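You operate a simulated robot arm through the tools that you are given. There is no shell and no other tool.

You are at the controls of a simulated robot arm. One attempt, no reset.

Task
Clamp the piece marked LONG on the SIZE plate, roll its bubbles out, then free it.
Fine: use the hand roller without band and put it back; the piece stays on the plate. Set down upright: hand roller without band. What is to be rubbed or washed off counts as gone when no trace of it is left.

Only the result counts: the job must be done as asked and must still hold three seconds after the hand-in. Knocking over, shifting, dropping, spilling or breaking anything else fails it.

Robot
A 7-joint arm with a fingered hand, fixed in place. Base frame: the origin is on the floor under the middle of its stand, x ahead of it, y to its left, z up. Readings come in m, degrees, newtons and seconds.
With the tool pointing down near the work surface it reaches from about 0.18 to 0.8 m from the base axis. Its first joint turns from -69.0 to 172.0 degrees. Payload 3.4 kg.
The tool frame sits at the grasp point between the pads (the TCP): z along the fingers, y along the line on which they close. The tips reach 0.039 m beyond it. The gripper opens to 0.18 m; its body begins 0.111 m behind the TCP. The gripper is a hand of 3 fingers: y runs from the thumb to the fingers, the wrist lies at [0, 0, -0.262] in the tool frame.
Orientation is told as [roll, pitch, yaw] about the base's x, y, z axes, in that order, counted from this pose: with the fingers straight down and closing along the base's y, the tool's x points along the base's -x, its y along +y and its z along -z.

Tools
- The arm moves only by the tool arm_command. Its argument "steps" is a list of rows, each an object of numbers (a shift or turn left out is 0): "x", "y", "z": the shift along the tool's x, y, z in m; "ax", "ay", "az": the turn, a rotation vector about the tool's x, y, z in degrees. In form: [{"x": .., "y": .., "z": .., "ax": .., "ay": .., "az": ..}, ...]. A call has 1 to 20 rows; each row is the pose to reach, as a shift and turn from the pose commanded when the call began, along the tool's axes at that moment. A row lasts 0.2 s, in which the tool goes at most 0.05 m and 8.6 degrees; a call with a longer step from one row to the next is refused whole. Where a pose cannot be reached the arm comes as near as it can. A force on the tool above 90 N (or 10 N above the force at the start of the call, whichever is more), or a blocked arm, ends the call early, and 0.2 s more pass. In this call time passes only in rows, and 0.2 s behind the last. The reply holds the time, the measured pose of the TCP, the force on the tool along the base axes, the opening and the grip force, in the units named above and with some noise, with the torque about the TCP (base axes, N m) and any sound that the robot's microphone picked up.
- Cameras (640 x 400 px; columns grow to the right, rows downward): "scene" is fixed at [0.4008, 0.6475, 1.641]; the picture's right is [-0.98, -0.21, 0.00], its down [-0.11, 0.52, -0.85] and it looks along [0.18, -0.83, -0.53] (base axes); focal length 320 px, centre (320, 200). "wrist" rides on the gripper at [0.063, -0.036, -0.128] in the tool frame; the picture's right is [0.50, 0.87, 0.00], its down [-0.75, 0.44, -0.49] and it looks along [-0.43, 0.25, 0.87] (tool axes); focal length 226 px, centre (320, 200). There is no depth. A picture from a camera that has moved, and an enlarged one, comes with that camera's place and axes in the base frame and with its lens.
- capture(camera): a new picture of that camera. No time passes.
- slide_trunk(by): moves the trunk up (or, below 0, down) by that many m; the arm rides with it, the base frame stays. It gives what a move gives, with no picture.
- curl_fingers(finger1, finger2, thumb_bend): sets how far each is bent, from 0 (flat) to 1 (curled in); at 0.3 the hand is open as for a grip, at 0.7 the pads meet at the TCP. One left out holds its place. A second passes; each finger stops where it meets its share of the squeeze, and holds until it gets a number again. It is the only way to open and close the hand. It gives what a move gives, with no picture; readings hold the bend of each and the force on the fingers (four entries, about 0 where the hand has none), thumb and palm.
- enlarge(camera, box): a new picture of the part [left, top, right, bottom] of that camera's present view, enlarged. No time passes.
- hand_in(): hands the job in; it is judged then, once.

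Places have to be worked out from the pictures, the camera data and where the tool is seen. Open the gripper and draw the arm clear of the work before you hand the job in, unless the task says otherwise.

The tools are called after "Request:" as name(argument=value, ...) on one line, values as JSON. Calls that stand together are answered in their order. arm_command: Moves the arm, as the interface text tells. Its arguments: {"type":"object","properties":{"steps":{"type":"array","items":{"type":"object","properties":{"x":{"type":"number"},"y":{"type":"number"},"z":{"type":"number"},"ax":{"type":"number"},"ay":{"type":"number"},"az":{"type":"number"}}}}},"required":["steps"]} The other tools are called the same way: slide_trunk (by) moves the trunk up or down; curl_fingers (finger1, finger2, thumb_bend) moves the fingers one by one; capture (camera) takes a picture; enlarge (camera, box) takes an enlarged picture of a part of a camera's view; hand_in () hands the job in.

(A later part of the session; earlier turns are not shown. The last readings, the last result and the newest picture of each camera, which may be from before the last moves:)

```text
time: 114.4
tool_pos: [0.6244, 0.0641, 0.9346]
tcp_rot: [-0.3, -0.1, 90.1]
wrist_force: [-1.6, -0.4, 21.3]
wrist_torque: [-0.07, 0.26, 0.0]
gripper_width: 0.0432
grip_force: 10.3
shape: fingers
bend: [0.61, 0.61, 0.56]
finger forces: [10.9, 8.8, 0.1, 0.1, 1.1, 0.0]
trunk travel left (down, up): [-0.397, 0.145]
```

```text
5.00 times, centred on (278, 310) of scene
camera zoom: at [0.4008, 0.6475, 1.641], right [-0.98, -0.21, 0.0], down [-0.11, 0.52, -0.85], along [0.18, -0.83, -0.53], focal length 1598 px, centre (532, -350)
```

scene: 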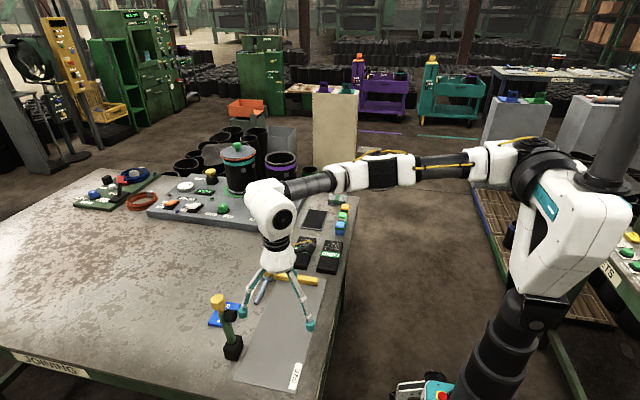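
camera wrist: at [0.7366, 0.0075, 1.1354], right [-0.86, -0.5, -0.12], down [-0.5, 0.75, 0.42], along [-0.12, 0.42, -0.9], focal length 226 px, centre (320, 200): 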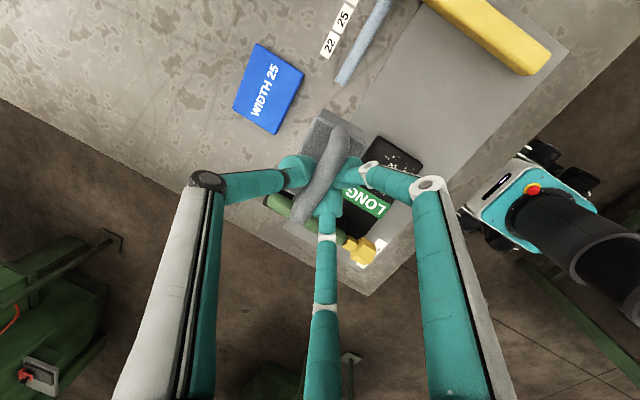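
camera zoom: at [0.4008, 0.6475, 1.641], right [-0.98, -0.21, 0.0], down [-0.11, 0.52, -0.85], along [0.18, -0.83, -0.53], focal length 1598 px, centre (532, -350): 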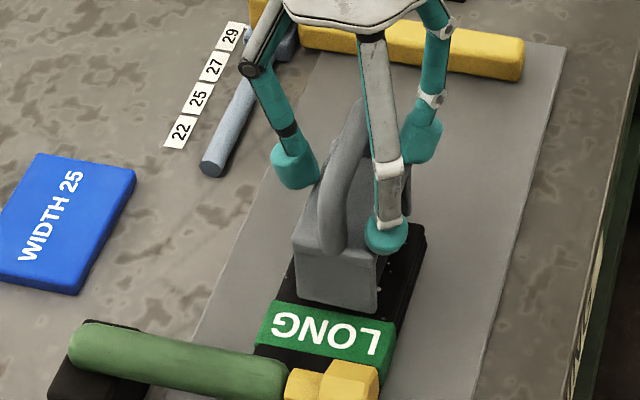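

The fingers press only on the −x edge of the housing, which would tip it. I lift 10 mm, shift +8 mm in x, bring the thumb closer, and press again more centrally.

Request:
arm_command(steps=[{"z": -0.008}, {"z": -0.014}, {"x": 0.005, "y": -0.009, "z": -0.014}])

Request:
curl_fingers(finger1=0.6, finger2=0.6, thumb_bend=0.63)

Request:
enlarge(camera="wrist", box=[220, 60, 420, 240])

Request:
enlarge(camera="scene", box=[245, 270, 310, 350])

```text
time: 115.2
tool_pos: [0.6355, 0.0595, 0.9439]
tcp_rot: [-0.2, 0.1, 90.1]
wrist_force: [-0.7, 0.8, 0.4]
wrist_torque: [-0.02, -0.03, -0.02]
gripper_width: 0.0432
grip_force: 0.0
shape: fingers
bend: [0.59, 0.59, 0.56]
finger forces: [0.0, 0.0, 0.1, 0.0, 0.0, 0.1]
trunk travel left (down, up): [-0.397, 0.145]
```

```text
time: 116.2
tool_pos: [0.6348, 0.0589, 0.9442]
tcp_rot: [-0.1, 0.2, 90.1]
wrist_force: [-0.4, 0.4, 1.0]
wrist_torque: [0.0, 0.01, 0.02]
gripper_width: 0.0282
grip_force: 0.1
shape: fingers
bend: [0.6, 0.6, 0.63]
finger forces: [0.1, 0.1, 0.0, 0.1, 0.0, 0.0]
trunk travel left (down, up): [-0.397, 0.145]
```

```text
2.22 times, centred on (320, 150) of wrist
camera zoom: at [0.6694, -0.0042, 1.0721], right [-0.87, -0.5, 0.0], down [-0.44, 0.75, 0.49], along [-0.25, 0.42, -0.87], focal length 502 px, centre (320, 311)
```

zoom: 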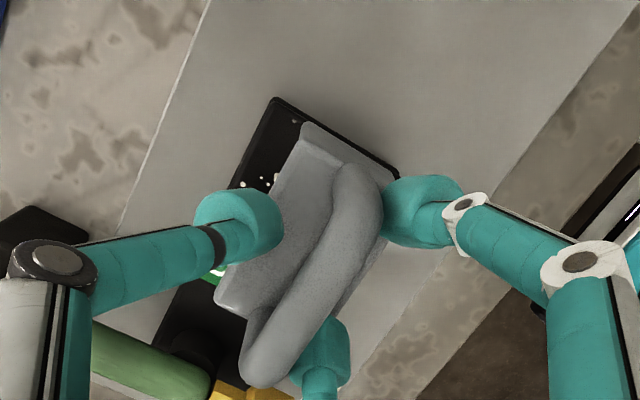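

```text
5.00 times, centred on (278, 310) of scene
camera zoom: at [0.4008, 0.6475, 1.641], right [-0.98, -0.21, 0.0], down [-0.11, 0.52, -0.85], along [0.18, -0.83, -0.53], focal length 1598 px, centre (532, -350)
```

zoom: 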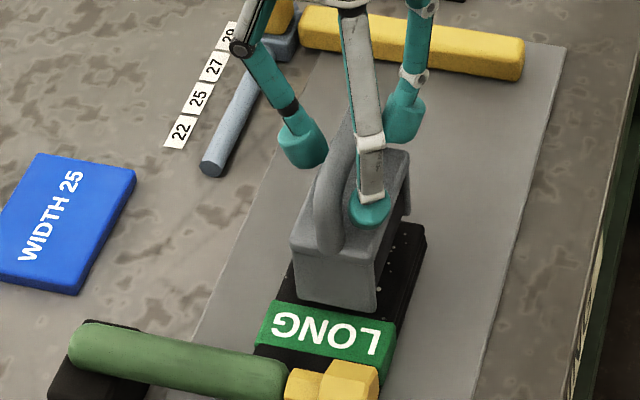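

Fingers and thumb now flank the bar over the housing top. I press down about 17 mm from here (a few mm past contact).

Request:
arm_command(steps=[{"x": 0.002, "z": 0.006}, {"x": 0.002, "z": 0.011}, {"x": 0.002, "z": 0.014}, {"x": 0.002, "z": 0.016}])

Request:
enlarge(camera="scene", box=[245, 270, 310, 350])

Request:
enlarge(camera="wrist", box=[220, 60, 420, 240])

```text
time: 117.2
tool_pos: [0.6321, 0.0567, 0.9337]
tcp_rot: [-0.4, -0.2, 90.1]
wrist_force: [-0.2, -0.7, 30.6]
wrist_torque: [-0.12, 0.5, 0.01]
gripper_width: 0.0281
grip_force: 15.3
shape: fingers
bend: [0.63, 0.63, 0.63]
finger forces: [16.8, 13.7, 0.1, 0.0, 0.0, 0.0]
trunk travel left (down, up): [-0.397, 0.145]
```

```text
5.00 times, centred on (278, 310) of scene
camera zoom: at [0.4008, 0.6475, 1.641], right [-0.98, -0.21, 0.0], down [-0.11, 0.52, -0.85], along [0.18, -0.83, -0.53], focal length 1598 px, centre (532, -350)
```

zoom: 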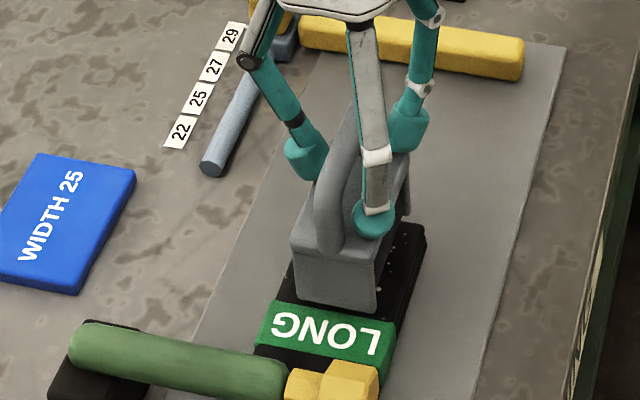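

```text
2.22 times, centred on (320, 150) of wrist
camera zoom: at [0.6666, -0.0066, 1.0605], right [-0.86, -0.5, -0.01], down [-0.44, 0.75, 0.49], along [-0.24, 0.43, -0.87], focal length 502 px, centre (320, 311)
```

zoom: 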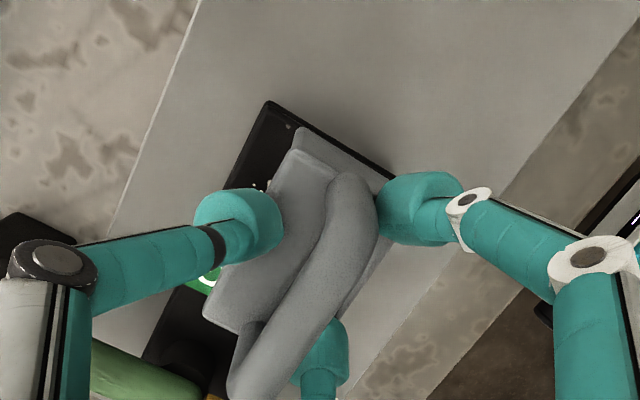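

The fingers press the housing with ~30 N and the roller stays flat. I make short strokes of ±12 mm in x under this pressure to see the effect.

Request:
arm_command(steps=[{"y": 0.006}, {"y": 0.012}, {"y": 0.006}, {"y": 0.0}, {"y": -0.006}, {"y": -0.012}, {"y": -0.006}, {"y": 0.0}])

Request:
enlarge(camera="scene", box=[245, 270, 310, 350])

Request:
enlarge(camera="wrist", box=[220, 60, 420, 240])

```text
time: 119.0
tool_pos: [0.6322, 0.0566, 0.9331]
tcp_rot: [-0.6, -0.1, 90.1]
wrist_force: [-2.9, 0.2, 40.8]
wrist_torque: [-0.02, 0.61, 0.03]
gripper_width: 0.0285
grip_force: 20.2
shape: fingers
bend: [0.64, 0.64, 0.63]
finger forces: [19.3, 18.8, 0.0, 0.1, 2.6, 0.0]
trunk travel left (down, up): [-0.397, 0.145]
```

```text
5.00 times, centred on (278, 310) of scene
camera zoom: at [0.4008, 0.6475, 1.641], right [-0.98, -0.21, 0.0], down [-0.11, 0.52, -0.85], along [0.18, -0.83, -0.53], focal length 1598 px, centre (532, -350)
```

zoom: 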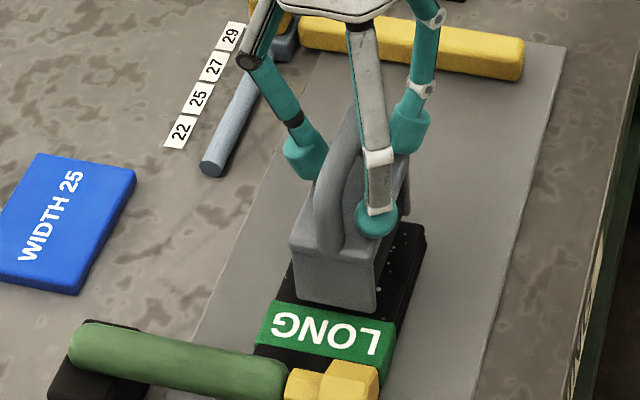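

```text
2.22 times, centred on (320, 150) of wrist
camera zoom: at [0.6667, -0.0067, 1.0602], right [-0.87, -0.5, -0.01], down [-0.44, 0.75, 0.49], along [-0.24, 0.43, -0.87], focal length 502 px, centre (320, 311)
```

zoom: 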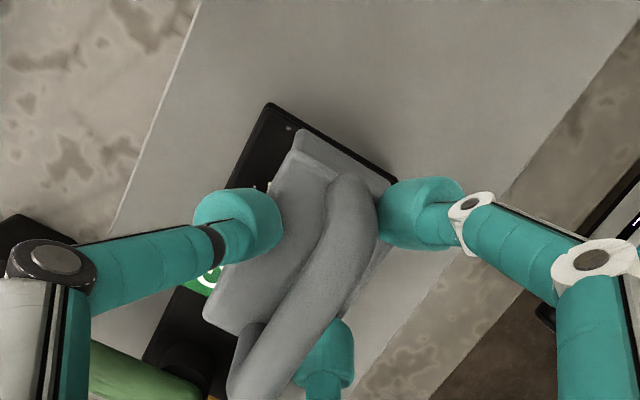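

The roller follows the hand. I now make a longer stroke to +x (30 mm) and stop there to see the bubbles it has passed.

Request:
arm_command(steps=[{"y": -0.007}, {"y": -0.014}, {"y": -0.021}, {"y": -0.028}])

Request:
enlarge(camera="scene", box=[250, 290, 305, 350])

Request:
enlarge(camera="wrist", box=[220, 60, 420, 240])

```text
time: 120.0
tool_pos: [0.6579, 0.057, 0.9341]
tcp_rot: [-0.4, 0.0, 90.1]
wrist_force: [-13.5, -2.1, 42.9]
wrist_torque: [-0.47, 1.72, -0.05]
gripper_width: 0.0438
grip_force: 22.6
shape: fingers
bend: [0.62, 0.63, 0.63]
finger forces: [29.2, 15.5, 0.0, 0.0, 0.1, 0.0]
trunk travel left (down, up): [-0.397, 0.145]
```

```text
6.67 times, centred on (278, 320) of scene
camera zoom: at [0.4008, 0.6475, 1.641], right [-0.98, -0.21, 0.0], down [-0.11, 0.52, -0.85], along [0.18, -0.83, -0.53], focal length 2131 px, centre (603, -600)
```

zoom: 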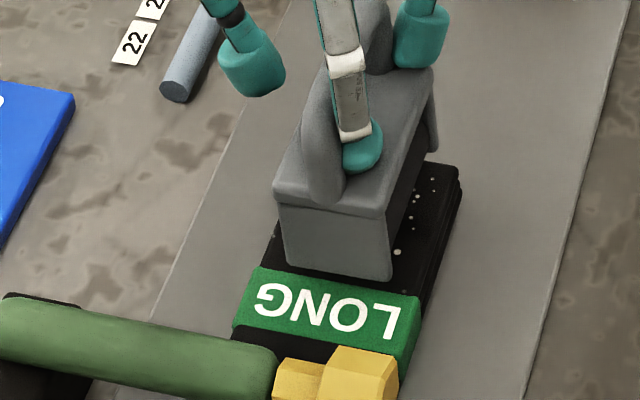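

```text
2.22 times, centred on (320, 150) of wrist
camera zoom: at [0.6919, -0.006, 1.0612], right [-0.86, -0.5, -0.01], down [-0.44, 0.75, 0.49], along [-0.24, 0.43, -0.87], focal length 502 px, centre (320, 311)
```

zoom: 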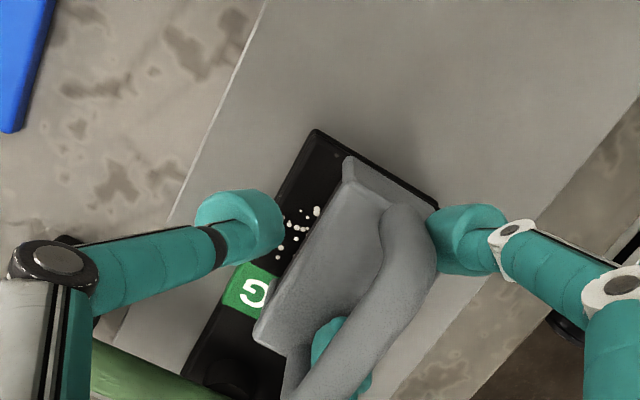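

The pressure was off-centre and the roller hardly moved; a finger slipped under the arch. I back off: reduce the pressure, move back in −x, then lift clear to regrip the roller by its housing sides instead.

Request:
arm_command(steps=[{"z": -0.005}, {"z": -0.006, "y": 0.012}, {"z": -0.006, "y": 0.026}, {"z": -0.012, "y": 0.028}, {"z": -0.03, "y": 0.028}, {"z": -0.06, "y": 0.028}])

Request:
enlarge(camera="wrist", box=[220, 60, 420, 240])

Request:
enlarge(camera="scene", box=[245, 270, 310, 350])

```text
time: 121.4
tool_pos: [0.6346, 0.0567, 0.9878]
tcp_rot: [-0.1, 0.1, 90.1]
wrist_force: [-0.7, 0.3, -0.6]
wrist_torque: [0.02, -0.02, -0.03]
gripper_width: 0.0277
grip_force: 0.1
shape: fingers
bend: [0.6, 0.6, 0.63]
finger forces: [0.0, 0.0, 0.0, 0.0, 0.0, 0.0]
trunk travel left (down, up): [-0.397, 0.145]
```

```text
2.22 times, centred on (320, 150) of wrist
camera zoom: at [0.6696, -0.0059, 1.1147], right [-0.87, -0.5, 0.0], down [-0.44, 0.75, 0.49], along [-0.24, 0.42, -0.87], focal length 502 px, centre (320, 311)
```

zoom: 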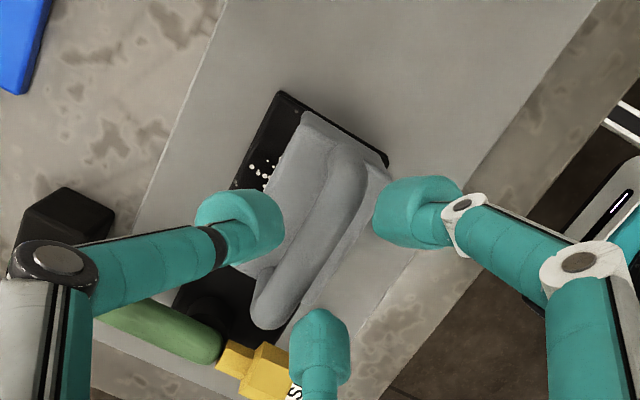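

```text
5.00 times, centred on (278, 310) of scene
camera zoom: at [0.4008, 0.6475, 1.641], right [-0.98, -0.21, 0.0], down [-0.11, 0.52, -0.85], along [0.18, -0.83, -0.53], focal length 1598 px, centre (532, -350)
```

zoom: 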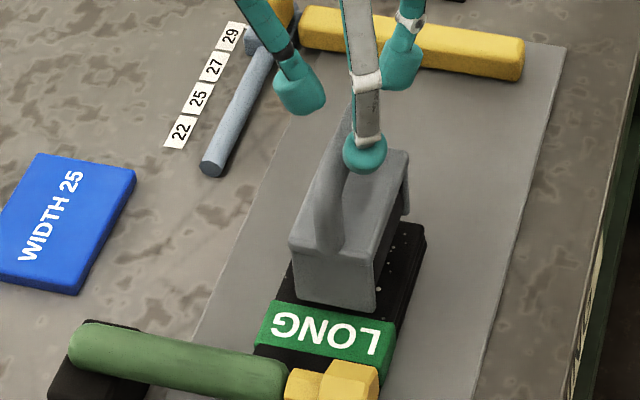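

The roller still stands flat, housing x 0.615–0.661, y 0.027–0.097. I open wider, tilt 8°, and lower the fingers outside the housing to grip its sides (TCP ≈(0.618, 0.062, 0.889)).

Request:
curl_fingers(finger1=0.48, finger2=0.48, thumb_bend=0.45)

Request:
arm_command(steps=[{"x": -0.0053, "y": 0.0162, "ax": 8}, {"x": -0.0053, "y": 0.0162, "z": 0.035, "ax": 8}, {"x": -0.0053, "y": 0.0162, "z": 0.065, "ax": 8}])

Request:
enlarge(camera="wrist", box=[200, 60, 440, 260])

Request:
enlarge(camera="scene", box=[245, 270, 310, 350])

```text
time: 122.4
tool_pos: [0.6343, 0.0569, 0.9868]
tcp_rot: [-0.1, 0.1, 90.1]
wrist_force: [0.4, -0.4, -0.1]
wrist_torque: [-0.01, 0.0, 0.0]
gripper_width: 0.0864
grip_force: 0.1
shape: fingers
bend: [0.48, 0.48, 0.45]
finger forces: [0.1, 0.1, 0.0, 0.0, 0.1, 0.0]
trunk travel left (down, up): [-0.397, 0.145]
```

```text
time: 123.2
tool_pos: [0.6164, 0.0614, 0.9217]
tcp_rot: [-8.0, 0.0, 90.0]
wrist_force: [0.7, 0.3, -0.3]
wrist_torque: [0.02, 0.0, -0.03]
gripper_width: 0.0865
grip_force: 0.1
shape: fingers
bend: [0.48, 0.48, 0.45]
finger forces: [0.0, 0.0, 0.0, 0.1, 0.1, 0.0]
trunk travel left (down, up): [-0.397, 0.145]
```

```text
2.00 times, centred on (320, 160) of wrist
camera zoom: at [0.634, -0.0017, 1.054], right [-0.86, -0.5, -0.12], down [-0.5, 0.75, 0.42], along [-0.12, 0.43, -0.9], focal length 452 px, centre (320, 280)
```

zoom: 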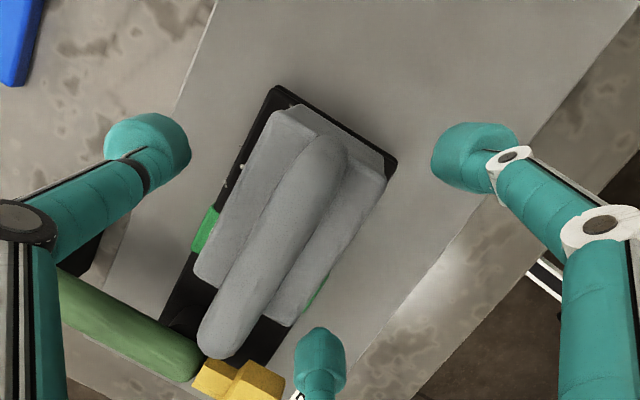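

```text
5.00 times, centred on (278, 310) of scene
camera zoom: at [0.4008, 0.6475, 1.641], right [-0.98, -0.21, 0.0], down [-0.11, 0.52, -0.85], along [0.18, -0.83, -0.53], focal length 1598 px, centre (532, -350)
```

zoom: 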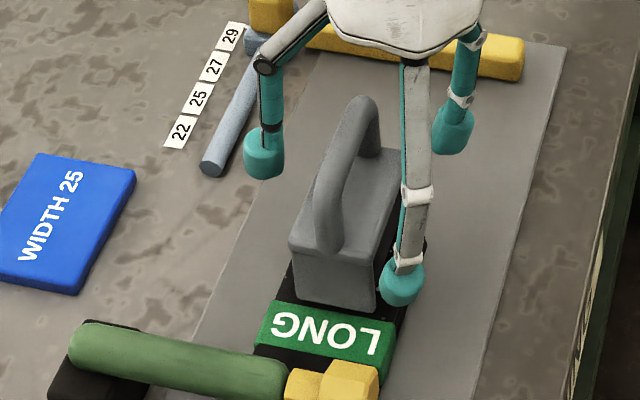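

Good straddling position. I lower 33 mm to the housing sides.

Request:
arm_command(steps=[{"x": -0.001, "y": 0.0013, "z": 0.0165}, {"x": -0.001, "y": 0.0026, "z": 0.033}])

Request:
curl_fingers(finger1=0.56, finger2=0.56, thumb_bend=0.5)

Request:
enlarge(camera="wrist", box=[200, 60, 440, 260])

Request:
enlarge(camera="scene", box=[245, 270, 310, 350])

```text
time: 123.8
tool_pos: [0.6199, 0.0628, 0.8905]
tcp_rot: [-8.1, 0.0, 90.2]
wrist_force: [-0.1, -0.5, 0.1]
wrist_torque: [0.0, -0.02, -0.01]
gripper_width: 0.0863
grip_force: 0.1
shape: fingers
bend: [0.48, 0.48, 0.45]
finger forces: [0.1, 0.1, 0.1, 0.1, 0.0, 0.0]
trunk travel left (down, up): [-0.397, 0.145]
```

```text
time: 124.8
tool_pos: [0.6194, 0.0633, 0.8904]
tcp_rot: [-8.1, 0.0, 90.1]
wrist_force: [-1.0, -1.3, 0.5]
wrist_torque: [-0.02, 0.08, 0.03]
gripper_width: 0.0642
grip_force: 0.9
shape: fingers
bend: [0.55, 0.55, 0.5]
finger forces: [0.8, 0.6, 0.0, 0.1, 0.0, 0.1]
trunk travel left (down, up): [-0.397, 0.145]
```

```text
2.00 times, centred on (320, 160) of wrist
camera zoom: at [0.637, -0.0011, 1.0214], right [-0.86, -0.5, -0.12], down [-0.5, 0.75, 0.43], along [-0.12, 0.43, -0.9], focal length 452 px, centre (320, 280)
```

zoom: 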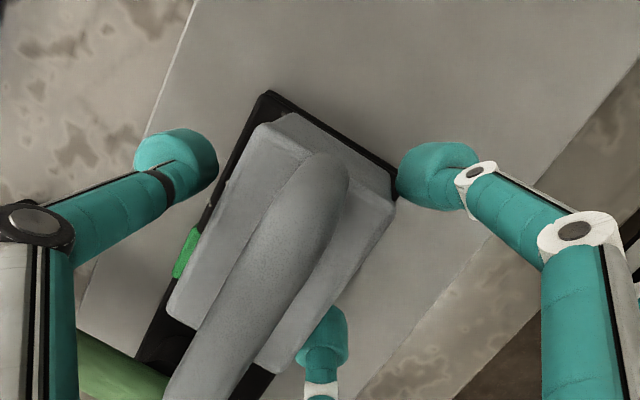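

```text
5.00 times, centred on (278, 310) of scene
camera zoom: at [0.4008, 0.6475, 1.641], right [-0.98, -0.21, 0.0], down [-0.11, 0.52, -0.85], along [0.18, -0.83, -0.53], focal length 1598 px, centre (532, -350)
```

zoom: 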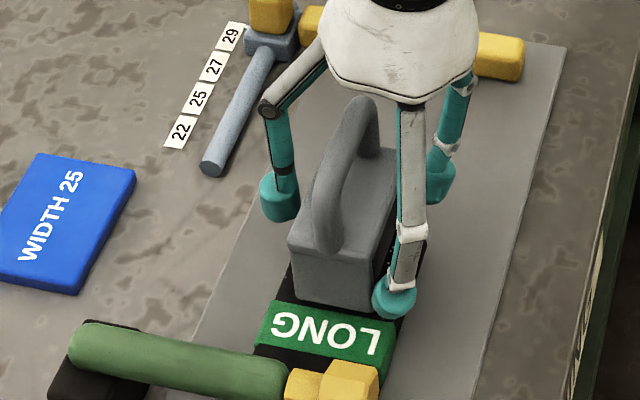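

Fingers touch near the housing's corners. I shift 5 mm to −x so they close more inward on the face, then close stepwise.

Request:
arm_command(steps=[{"y": 0.003, "z": -0.0004}, {"y": 0.006, "z": -0.0008}, {"y": 0.006, "z": -0.0008}])

Request:
curl_fingers(finger1=0.6, finger2=0.6, thumb_bend=0.53)

Request:
enlarge(camera="wrist", box=[200, 60, 440, 260])

Request:
enlarge(camera="scene", box=[245, 270, 310, 350])

```text
time: 125.6
tool_pos: [0.6145, 0.0628, 0.8899]
tcp_rot: [-8.0, 0.1, 90.1]
wrist_force: [0.2, -0.7, 0.0]
wrist_torque: [0.0, 0.01, -0.01]
gripper_width: 0.0616
grip_force: 0.1
shape: fingers
bend: [0.56, 0.56, 0.5]
finger forces: [0.0, 0.0, 0.0, 0.0, 0.1, 0.1]
trunk travel left (down, up): [-0.397, 0.145]
```

```text
time: 126.6
tool_pos: [0.6136, 0.0625, 0.89]
tcp_rot: [-8.1, 0.0, 90.1]
wrist_force: [0.7, 0.1, 0.0]
wrist_torque: [-0.01, -0.03, -0.03]
gripper_width: 0.0517
grip_force: 1.5
shape: fingers
bend: [0.59, 0.59, 0.52]
finger forces: [0.5, 0.3, 0.0, 0.0, 1.5, 0.0]
trunk travel left (down, up): [-0.397, 0.145]
```

```text
2.00 times, centred on (320, 160) of wrist
camera zoom: at [0.6314, -0.0007, 1.0214], right [-0.86, -0.5, -0.12], down [-0.5, 0.75, 0.43], along [-0.12, 0.43, -0.9], focal length 452 px, centre (320, 280)
```

zoom: 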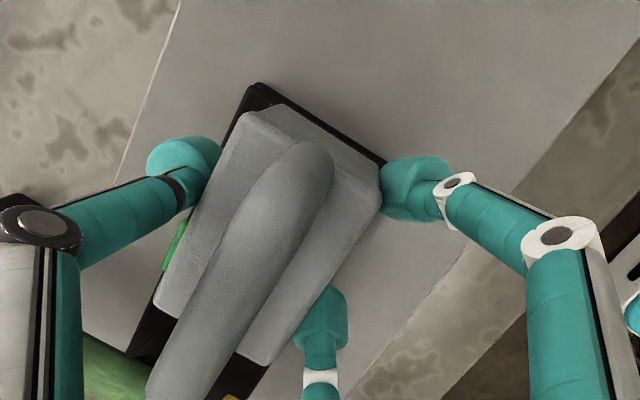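

```text
5.00 times, centred on (278, 310) of scene
camera zoom: at [0.4008, 0.6475, 1.641], right [-0.98, -0.21, 0.0], down [-0.11, 0.52, -0.85], along [0.18, -0.83, -0.53], focal length 1598 px, centre (532, -350)
```

zoom: 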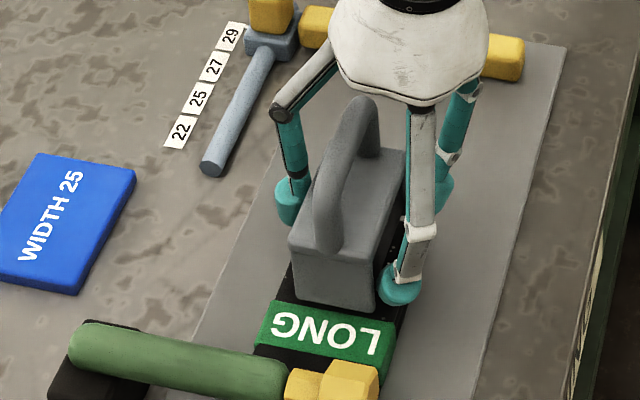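

All three touch the housing (width ≈0.05). I squeeze firmly.

Request:
curl_fingers(finger1=0.72, finger2=0.72, thumb_bend=0.62)

Request:
enlarge(camera="wrist", box=[200, 60, 440, 260])

Request:
enlarge(camera="scene", box=[245, 270, 310, 350])

```text
time: 127.6
tool_pos: [0.614, 0.064, 0.8902]
tcp_rot: [-8.2, 0.2, 90.2]
wrist_force: [0.1, 0.7, 0.0]
wrist_torque: [-0.01, 0.08, -0.03]
gripper_width: 0.0442
grip_force: 13.6
shape: fingers
bend: [0.67, 0.67, 0.54]
finger forces: [7.0, 6.6, 0.0, 0.1, 13.4, 0.0]
trunk travel left (down, up): [-0.397, 0.145]
```

```text
2.00 times, centred on (320, 160) of wrist
camera zoom: at [0.6314, -0.0006, 1.0212], right [-0.86, -0.5, -0.12], down [-0.5, 0.75, 0.43], along [-0.12, 0.43, -0.9], focal length 452 px, centre (320, 280)
```

zoom: 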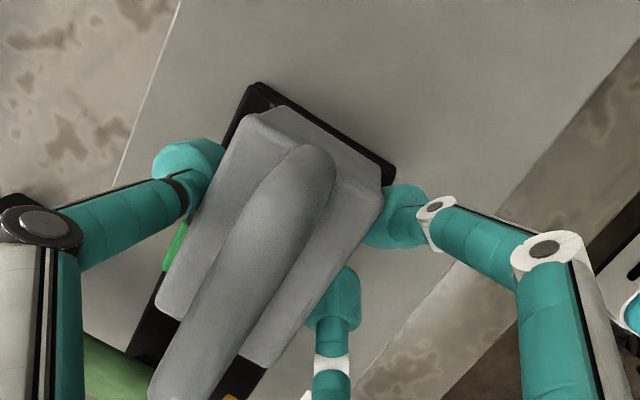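

```text
5.00 times, centred on (278, 310) of scene
camera zoom: at [0.4008, 0.6475, 1.641], right [-0.98, -0.21, 0.0], down [-0.11, 0.52, -0.85], along [0.18, -0.83, -0.53], focal length 1598 px, centre (532, -350)
```

zoom: 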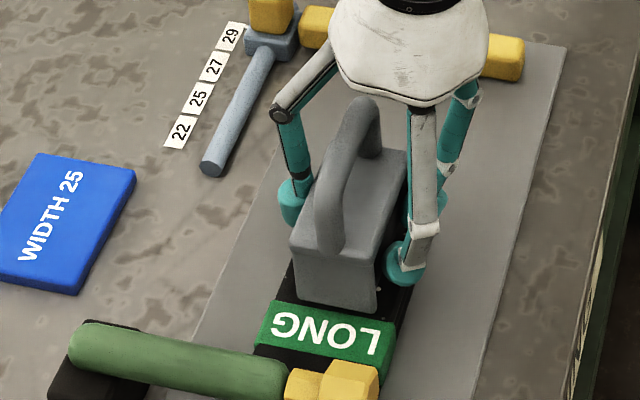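

A solid grip on the housing (7/6.6/13.4 N). I tighten somewhat more, then press down and roll in x.

Request:
curl_fingers(finger1=0.8, finger2=0.8, thumb_bend=0.7)

Request:
arm_command(steps=[{"y": 0.0002, "z": 0.0015}, {"y": 0.0004, "z": 0.003}])

```text
time: 128.6
tool_pos: [0.6146, 0.0633, 0.8892]
tcp_rot: [-8.0, 0.0, 90.0]
wrist_force: [-0.4, -0.6, -0.3]
wrist_torque: [-0.03, 0.07, 0.01]
gripper_width: 0.0427
grip_force: 15.0
shape: fingers
bend: [0.69, 0.69, 0.53]
finger forces: [7.6, 7.7, 0.0, 0.1, 15.0, 0.0]
trunk travel left (down, up): [-0.397, 0.145]
```

```text
time: 129.2
tool_pos: [0.6139, 0.063, 0.8882]
tcp_rot: [-8.3, 0.0, 90.0]
wrist_force: [0.0, -2.0, 7.0]
wrist_torque: [-0.03, -0.1, -0.03]
gripper_width: 0.043
grip_force: 16.3
shape: fingers
bend: [0.7, 0.7, 0.53]
finger forces: [8.4, 8.6, 0.0, 0.1, 14.9, 0.1]
trunk travel left (down, up): [-0.397, 0.145]
```

About 10 N on the piece. I roll it across: −30 mm, back through to +28 mm, and return.

Request:
arm_command(steps=[{"y": 0.01, "z": -0.0004}, {"y": 0.02, "z": -0.0018}, {"y": 0.0297, "z": -0.0032}, {"y": 0.02, "z": -0.0018}, {"y": 0.01, "z": -0.0004}, {"y": 0.0, "z": 0.001}, {"y": -0.01, "z": 0.0024}, {"y": -0.02, "z": 0.0038}, {"y": -0.0277, "z": 0.0049}, {"y": -0.02, "z": 0.0038}, {"y": -0.01, "z": 0.0024}, {"y": 0.0, "z": 0.001}])

Request:
enlarge(camera="scene", box=[245, 270, 310, 350])

Request:
enlarge(camera="wrist", box=[200, 60, 440, 260])

```text
time: 131.8
tool_pos: [0.6142, 0.0629, 0.8859]
tcp_rot: [-8.2, 0.1, 90.1]
wrist_force: [7.1, 0.5, 7.1]
wrist_torque: [0.07, -0.48, 0.01]
gripper_width: 0.0431
grip_force: 17.9
shape: fingers
bend: [0.71, 0.71, 0.52]
finger forces: [8.9, 9.0, 0.0, 0.1, 18.1, 0.1]
trunk travel left (down, up): [-0.397, 0.145]
```

```text
5.00 times, centred on (278, 310) of scene
camera zoom: at [0.4008, 0.6475, 1.641], right [-0.98, -0.21, 0.0], down [-0.11, 0.52, -0.85], along [0.18, -0.83, -0.53], focal length 1598 px, centre (532, -350)
```

zoom: 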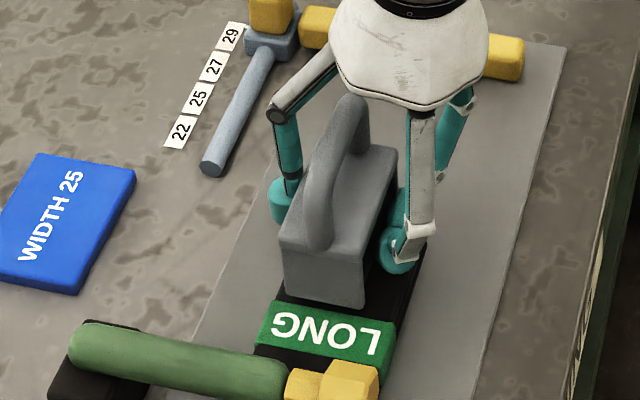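

```text
2.00 times, centred on (320, 160) of wrist
camera zoom: at [0.6315, -0.0015, 1.0174], right [-0.86, -0.5, -0.12], down [-0.5, 0.75, 0.42], along [-0.12, 0.42, -0.9], focal length 452 px, centre (320, 280)
```

zoom: 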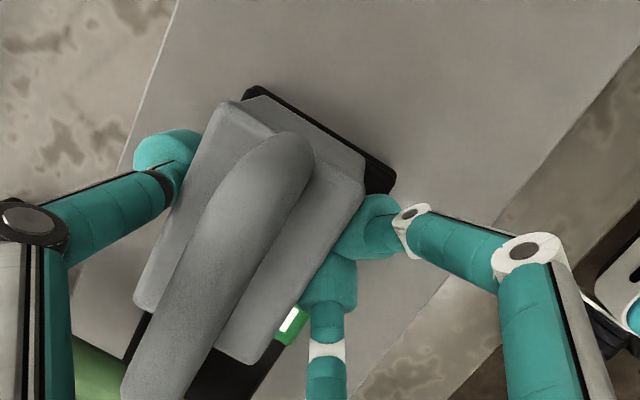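

The bubbles beside the roller on the −x side look gone – it works. Next I shift 12 mm toward the label (+y) and roll again over the whole width.

Request:
arm_command(steps=[{"z": -0.006}, {"x": -0.012, "z": -0.006}, {"x": -0.012, "y": 0.0003, "z": 0.001}, {"x": -0.012, "y": 0.01, "z": 0.0002}, {"x": -0.012, "y": 0.02, "z": -0.0012}, {"x": -0.012, "y": 0.03, "z": -0.0026}, {"x": -0.012, "y": 0.034, "z": -0.0032}, {"x": -0.012, "y": 0.024, "z": -0.0018}, {"x": -0.012, "y": 0.014, "z": -0.0004}, {"x": -0.012, "y": 0.004, "z": 0.001}, {"x": -0.012, "y": -0.006, "z": 0.0024}, {"x": -0.012, "y": -0.016, "z": 0.0038}, {"x": -0.012, "y": -0.022, "z": 0.0046}, {"x": -0.012, "y": -0.012, "z": 0.0032}, {"x": -0.012, "y": 0.0, "z": 0.0015}])

Request:
enlarge(camera="scene", box=[245, 270, 310, 350])

Request:
enlarge(camera="wrist", box=[200, 60, 440, 260])

```text
time: 135.0
tool_pos: [0.6165, 0.0739, 0.8839]
tcp_rot: [-8.2, 0.1, 89.9]
wrist_force: [2.3, 1.0, 0.5]
wrist_torque: [0.05, -0.15, -0.03]
gripper_width: 0.043
grip_force: 20.9
shape: fingers
bend: [0.71, 0.71, 0.52]
finger forces: [12.7, 12.5, 0.0, 0.0, 16.0, 0.0]
trunk travel left (down, up): [-0.397, 0.145]
```

```text
5.00 times, centred on (278, 310) of scene
camera zoom: at [0.4008, 0.6475, 1.641], right [-0.98, -0.21, 0.0], down [-0.11, 0.52, -0.85], along [0.18, -0.83, -0.53], focal length 1598 px, centre (532, -350)
```

zoom: 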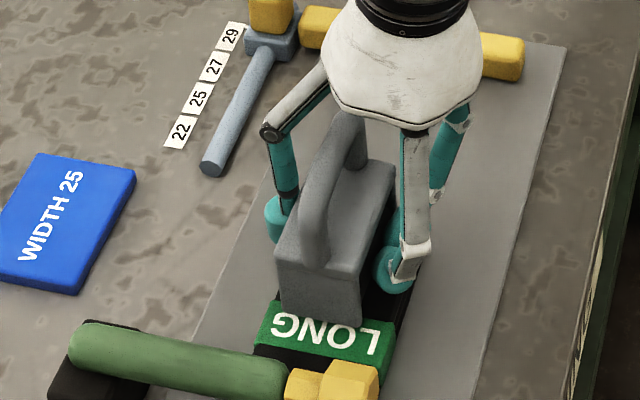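

```text
2.00 times, centred on (320, 160) of wrist
camera zoom: at [0.6319, 0.0101, 1.0157], right [-0.86, -0.5, -0.12], down [-0.5, 0.75, 0.42], along [-0.12, 0.42, -0.9], focal length 452 px, centre (320, 280)
```

zoom: 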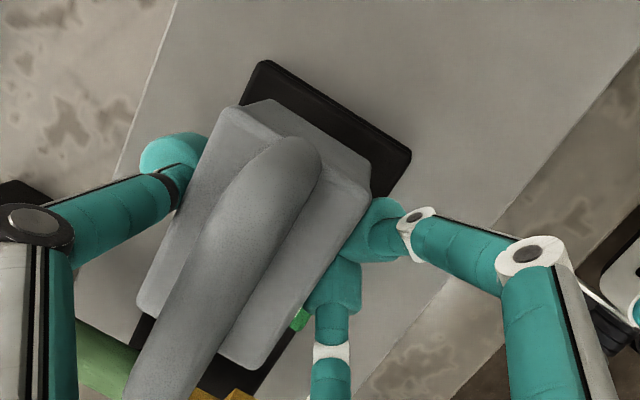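

The free end already looks clean. I lift the roller and move it aside (+x) to inspect the whole bubble area.

Request:
arm_command(steps=[{"y": -0.0028, "z": -0.02}, {"y": -0.0069, "z": -0.0495}, {"y": -0.037, "z": -0.0455}, {"y": -0.067, "z": -0.041}, {"y": -0.097, "z": -0.037}])

Request:
enlarge(camera="scene", box=[265, 305, 295, 340])

Request:
enlarge(camera="scene", box=[230, 250, 310, 350])

```text
time: 136.2
tool_pos: [0.7053, 0.076, 0.9342]
tcp_rot: [-8.1, 0.1, 90.1]
wrist_force: [-0.3, 0.4, -3.5]
wrist_torque: [-0.01, 0.1, 0.02]
gripper_width: 0.0427
grip_force: 18.6
shape: fingers
bend: [0.7, 0.7, 0.53]
finger forces: [11.6, 11.0, 0.0, 0.0, 14.2, 0.1]
trunk travel left (down, up): [-0.397, 0.145]
```

```text
11.43 times, centred on (280, 322) of scene
camera zoom: at [0.4008, 0.6475, 1.641], right [-0.98, -0.21, 0.0], down [-0.11, 0.52, -0.85], along [0.18, -0.83, -0.53], focal length 3653 px, centre (777, -1200)
```

zoom: 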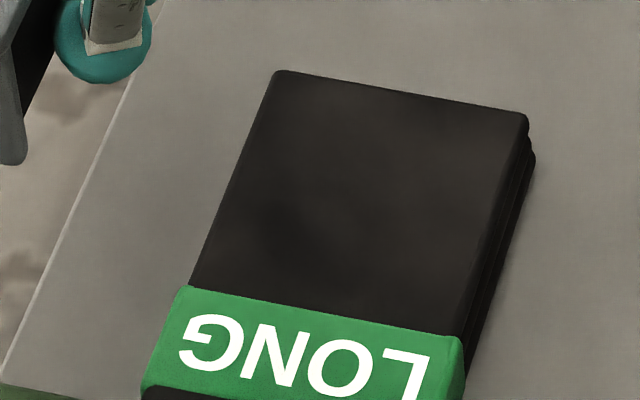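

```text
4.00 times, centred on (270, 300) of scene
camera zoom: at [0.4008, 0.6475, 1.641], right [-0.98, -0.21, 0.0], down [-0.11, 0.52, -0.85], along [0.18, -0.83, -0.53], focal length 1279 px, centre (520, -200)
```

zoom: 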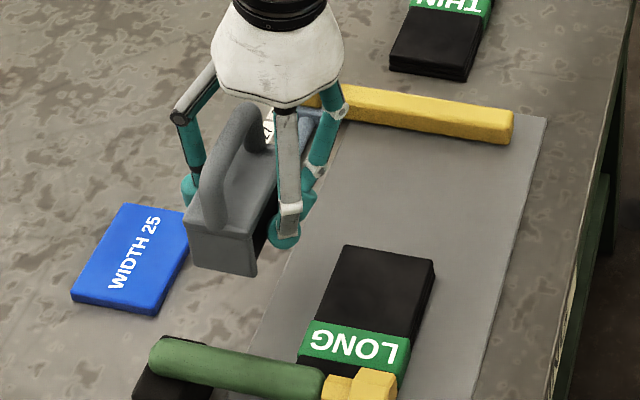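

All bubbles are gone. Now I take the roller back; first a look at how it sits in the hand to know its exact offset.

Request:
enlarge(camera="wrist", box=[200, 60, 440, 260])

Request:
enlarge(camera="scene", box=[235, 250, 285, 330])

```text
2.00 times, centred on (320, 160) of wrist
camera zoom: at [0.7226, 0.0128, 1.0658], right [-0.86, -0.5, -0.12], down [-0.5, 0.75, 0.43], along [-0.12, 0.42, -0.9], focal length 452 px, centre (320, 280)
```

zoom: 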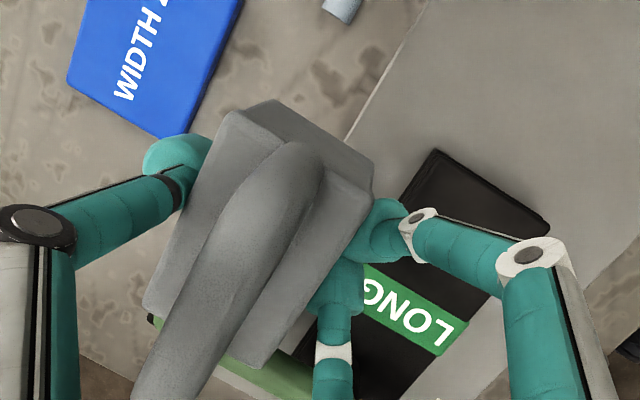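

```text
5.00 times, centred on (260, 290) of scene
camera zoom: at [0.4008, 0.6475, 1.641], right [-0.98, -0.21, 0.0], down [-0.11, 0.52, -0.85], along [0.18, -0.83, -0.53], focal length 1598 px, centre (620, -250)
```

zoom: 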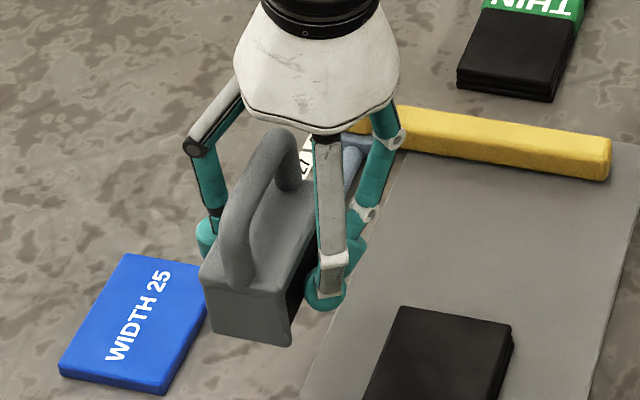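

Roller centre sits at TCP + (0.025, 0.001), aligned with y. I raise it and carry it back above its original place (centre (0.798, −0.290)).

Request:
arm_command(steps=[{"y": -0.0042, "z": -0.0297}, {"y": -0.0085, "z": -0.0604}, {"x": 0.03, "y": -0.014, "z": -0.0596}, {"x": 0.07, "y": -0.0214, "z": -0.0586}, {"x": 0.111, "y": -0.0289, "z": -0.0575}, {"x": 0.152, "y": -0.0364, "z": -0.0565}, {"x": 0.193, "y": -0.044, "z": -0.0554}, {"x": 0.234, "y": -0.0515, "z": -0.0544}, {"x": 0.275, "y": -0.059, "z": -0.0533}, {"x": 0.316, "y": -0.0665, "z": -0.0523}, {"x": 0.35, "y": -0.073, "z": -0.0514}, {"x": 0.367, "y": -0.0758, "z": -0.051}])

Request:
capture(camera="wrist")

Request:
enlarge(camera="scene", box=[240, 170, 330, 270])

```text
time: 138.8
tool_pos: [0.7751, -0.2926, 0.9956]
tcp_rot: [-8.0, 0.0, 90.3]
wrist_force: [-0.7, -0.9, -2.9]
wrist_torque: [-0.03, 0.05, 0.0]
gripper_width: 0.0428
grip_force: 18.3
shape: fingers
bend: [0.7, 0.7, 0.53]
finger forces: [11.5, 11.0, 0.0, 0.1, 14.0, 0.0]
trunk travel left (down, up): [-0.397, 0.145]
```

```text
taken
camera wrist: at [0.7922, -0.355, 1.1272], right [-0.86, -0.5, -0.12], down [-0.5, 0.75, 0.43], along [-0.12, 0.43, -0.9], focal length 226 px, centre (320, 200)
```

wrist: 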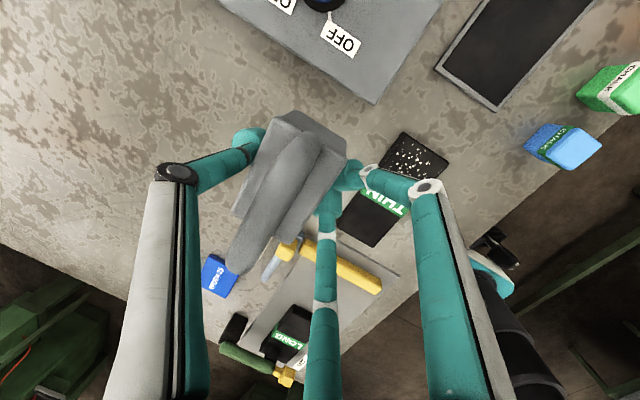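

```text
4.00 times, centred on (285, 220) of scene
camera zoom: at [0.4008, 0.6475, 1.641], right [-0.98, -0.21, 0.0], down [-0.11, 0.52, -0.85], along [0.18, -0.83, -0.53], focal length 1279 px, centre (460, 120)
```

zoom: 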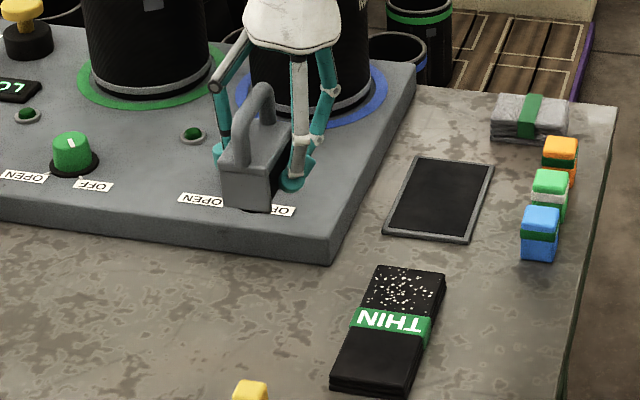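

Roller centre ≈(0.800, −0.292), right above its old place. I lower it, the last millimetres slowly.

Request:
arm_command(steps=[{"x": -0.001, "y": 0.0059, "z": 0.0344}, {"x": -0.002, "y": 0.0117, "z": 0.069}, {"x": -0.002, "y": 0.0159, "z": 0.0987}, {"x": -0.002, "y": 0.0184, "z": 0.1165}, {"x": -0.002, "y": 0.0192, "z": 0.1225}, {"x": -0.002, "y": 0.0198, "z": 0.1264}])

Request:
enlarge(camera="scene", box=[250, 195, 320, 270])

```text
time: 140.2
tool_pos: [0.7741, -0.2897, 0.8661]
tcp_rot: [-8.1, 0.0, 90.1]
wrist_force: [0.6, -0.2, -2.2]
wrist_torque: [-0.02, 0.07, -0.02]
gripper_width: 0.0427
grip_force: 18.3
shape: fingers
bend: [0.7, 0.7, 0.53]
finger forces: [11.6, 10.9, 0.0, 0.0, 14.1, 0.0]
trunk travel left (down, up): [-0.397, 0.145]
```

```text
5.33 times, centred on (285, 232) of scene
camera zoom: at [0.4008, 0.6475, 1.641], right [-0.98, -0.21, 0.0], down [-0.11, 0.52, -0.85], along [0.18, -0.83, -0.53], focal length 1705 px, centre (507, 27)
```

zoom: 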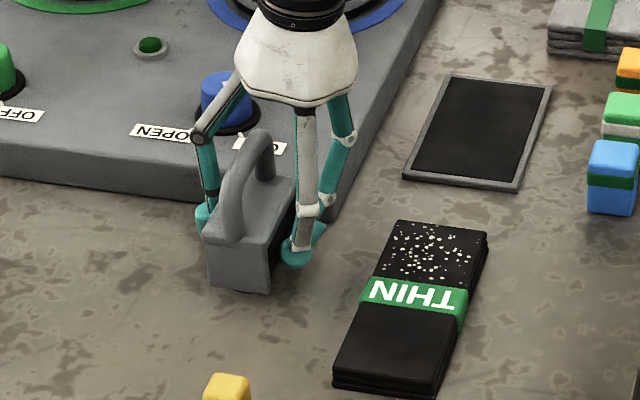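

The position matches the original picture; it still hangs by ~2 N, so I lower a few more millimetres.

Request:
arm_command(steps=[{"y": 0.0002, "z": 0.0015}, {"y": 0.0004, "z": 0.003}, {"y": 0.0006, "z": 0.0045}])

```text
time: 141.0
tool_pos: [0.7745, -0.2907, 0.8632]
tcp_rot: [-8.1, 0.1, 90.1]
wrist_force: [0.0, 0.4, -2.6]
wrist_torque: [0.0, 0.06, 0.01]
gripper_width: 0.0424
grip_force: 18.4
shape: fingers
bend: [0.7, 0.7, 0.53]
finger forces: [11.6, 10.9, 0.0, 0.0, 14.1, 0.0]
trunk travel left (down, up): [-0.397, 0.145]
```

Still hanging; I continue in 1.5 mm steps.

Request:
arm_command(steps=[{"y": 0.0002, "z": 0.0015}, {"y": 0.0004, "z": 0.003}, {"y": 0.0006, "z": 0.0045}])

Request:
enlarge(camera="scene", box=[255, 205, 305, 260])

```text
time: 141.8
tool_pos: [0.7728, -0.2893, 0.8587]
tcp_rot: [-8.1, -0.1, 90.2]
wrist_force: [0.4, -1.3, -0.2]
wrist_torque: [0.0, 0.02, -0.05]
gripper_width: 0.0425
grip_force: 19.0
shape: fingers
bend: [0.7, 0.7, 0.53]
finger forces: [11.5, 11.5, 0.0, 0.1, 14.2, 0.0]
trunk travel left (down, up): [-0.397, 0.145]
```

```text
7.27 times, centred on (280, 232) of scene
camera zoom: at [0.4008, 0.6475, 1.641], right [-0.98, -0.21, 0.0], down [-0.11, 0.52, -0.85], along [0.18, -0.83, -0.53], focal length 2325 px, centre (611, -36)
```

zoom: 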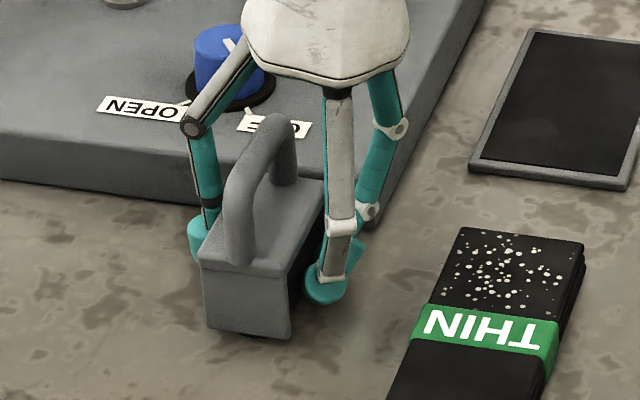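

The roller rests on the table, within a few mm of its original pose. I open the fingers just enough to release it.

Request:
curl_fingers(finger1=0.56, finger2=0.56, thumb_bend=0.46)

Request:
enlarge(camera="scene", box=[255, 205, 305, 260])

Request:
enlarge(camera="wrist", box=[200, 60, 440, 260])

```text
time: 142.8
tool_pos: [0.7732, -0.2909, 0.8588]
tcp_rot: [-8.2, 0.1, 90.0]
wrist_force: [0.5, 0.0, 0.5]
wrist_torque: [-0.01, -0.01, 0.01]
gripper_width: 0.0695
grip_force: 0.1
shape: fingers
bend: [0.56, 0.56, 0.46]
finger forces: [0.0, 0.1, 0.1, 0.0, 0.0, 0.0]
trunk travel left (down, up): [-0.397, 0.145]
```

```text
7.27 times, centred on (280, 232) of scene
camera zoom: at [0.4008, 0.6475, 1.641], right [-0.98, -0.21, 0.0], down [-0.11, 0.52, -0.85], along [0.18, -0.83, -0.53], focal length 2325 px, centre (611, -36)
```

zoom: 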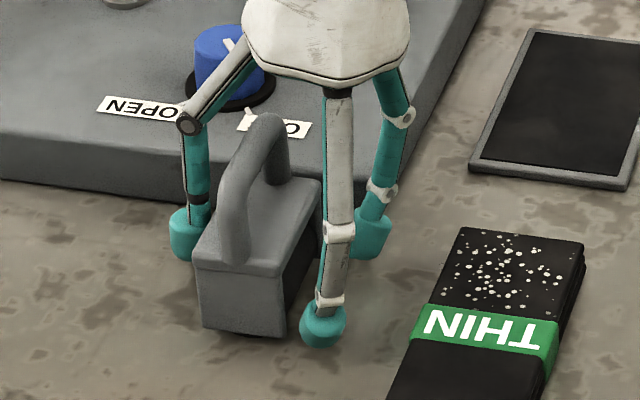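

```text
2.00 times, centred on (320, 160) of wrist
camera zoom: at [0.7905, -0.3533, 0.9899], right [-0.86, -0.5, -0.12], down [-0.5, 0.75, 0.43], along [-0.12, 0.43, -0.9], focal length 452 px, centre (320, 280)
```

zoom: 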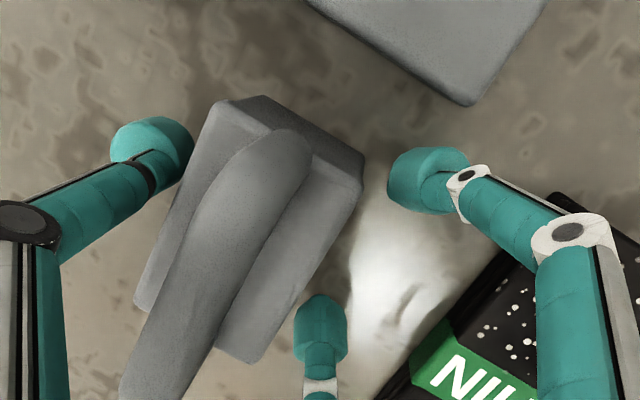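

The roller stands upright exactly where it was. I lift the hand straight up.

Request:
arm_command(steps=[{"y": -0.0028, "z": -0.0198}, {"y": -0.0069, "z": -0.0495}, {"y": -0.0125, "z": -0.0891}, {"y": -0.0181, "z": -0.1287}, {"y": -0.025, "z": -0.178}])

Request:
enlarge(camera="scene", box=[255, 205, 305, 260])

Request:
capture(camera="scene")

```text
time: 144.0
tool_pos: [0.7727, -0.2888, 1.0431]
tcp_rot: [-8.2, 0.2, 90.0]
wrist_force: [-0.7, -0.1, -0.8]
wrist_torque: [0.03, -0.04, -0.02]
gripper_width: 0.0694
grip_force: 0.0
shape: fingers
bend: [0.56, 0.56, 0.46]
finger forces: [0.0, 0.0, 0.0, 0.0, 0.0, 0.0]
trunk travel left (down, up): [-0.397, 0.145]
```

```text
7.27 times, centred on (280, 232) of scene
camera zoom: at [0.4008, 0.6475, 1.641], right [-0.98, -0.21, 0.0], down [-0.11, 0.52, -0.85], along [0.18, -0.83, -0.53], focal length 2325 px, centre (611, -36)
```

zoom: 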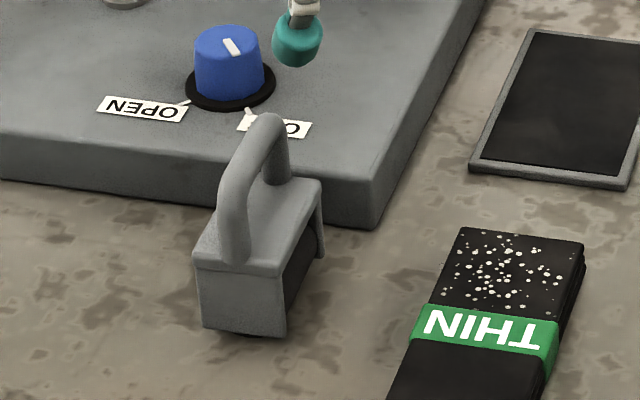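

```text
taken
```

scene: 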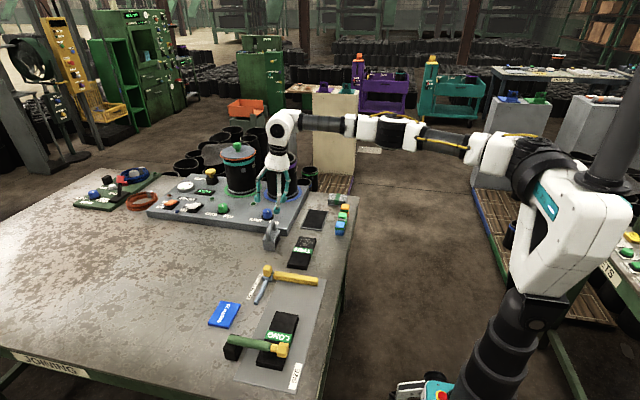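

The roller is back in place exactly as at the start. Now to free the piece: I'll pinch the lever's knob from its ±y sides and swing it up. First straighten the hand, then travel to above the knob while turning to yaw 0.

Request:
arm_command(steps=[{"ax": -4, "z": -0.01}, {"ax": -8, "z": -0.02}])

Request:
arm_command(steps=[{"x": -0.03, "y": 0.015, "az": 5}, {"x": -0.07, "y": 0.03, "az": 12}, {"x": -0.112, "y": 0.045, "az": 20}, {"x": -0.154, "y": 0.06, "az": 28}, {"x": -0.196, "y": 0.075, "az": 36}, {"x": -0.238, "y": 0.09, "az": 44}, {"x": -0.28, "y": 0.105, "az": 52}, {"x": -0.322, "y": 0.12, "az": 60}, {"x": -0.364, "y": 0.135, "az": 68}, {"x": -0.406, "y": 0.15, "az": 76}, {"x": -0.448, "y": 0.162, "az": 83}, {"x": -0.488, "y": 0.173, "az": 90}])

Request:
capture(camera="wrist")

```text
time: 144.6
tool_pos: [0.7716, -0.2884, 1.0515]
tcp_rot: [-4.1, 0.2, 90.2]
wrist_force: [0.4, -0.2, -0.8]
wrist_torque: [-0.01, 0.0, -0.02]
gripper_width: 0.0689
grip_force: 0.0
shape: fingers
bend: [0.56, 0.56, 0.46]
finger forces: [0.0, 0.1, 0.0, 0.0, 0.0, 0.1]
out of reach, approached as far as the arm can: row 2
trunk travel left (down, up): [-0.397, 0.145]
```

```text
time: 147.2
tool_pos: [0.5957, 0.2018, 1.0373]
tcp_rot: [-0.2, -4.2, -0.2]
wrist_force: [0.7, -0.7, 0.0]
wrist_torque: [0.04, -0.01, 0.0]
gripper_width: 0.0691
grip_force: 0.0
shape: fingers
bend: [0.56, 0.56, 0.46]
finger forces: [0.0, 0.0, 0.0, 0.0, 0.0, 0.0]
trunk travel left (down, up): [-0.397, 0.145]
```

```text
taken
camera wrist: at [0.5237, 0.164, 1.1597], right [-0.5, 0.87, -0.04], down [0.72, 0.44, 0.54], along [0.49, 0.24, -0.84], focal length 226 px, centre (320, 200)
```

wrist: 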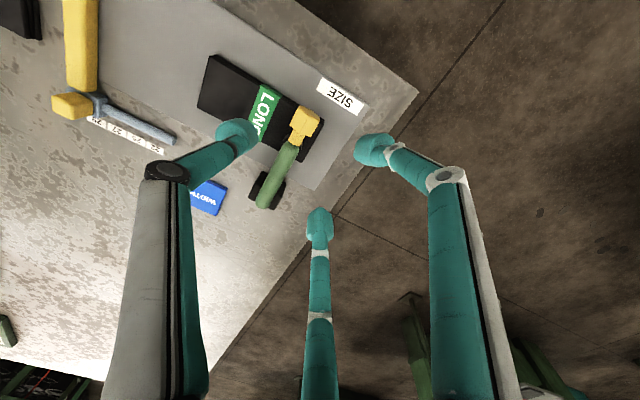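

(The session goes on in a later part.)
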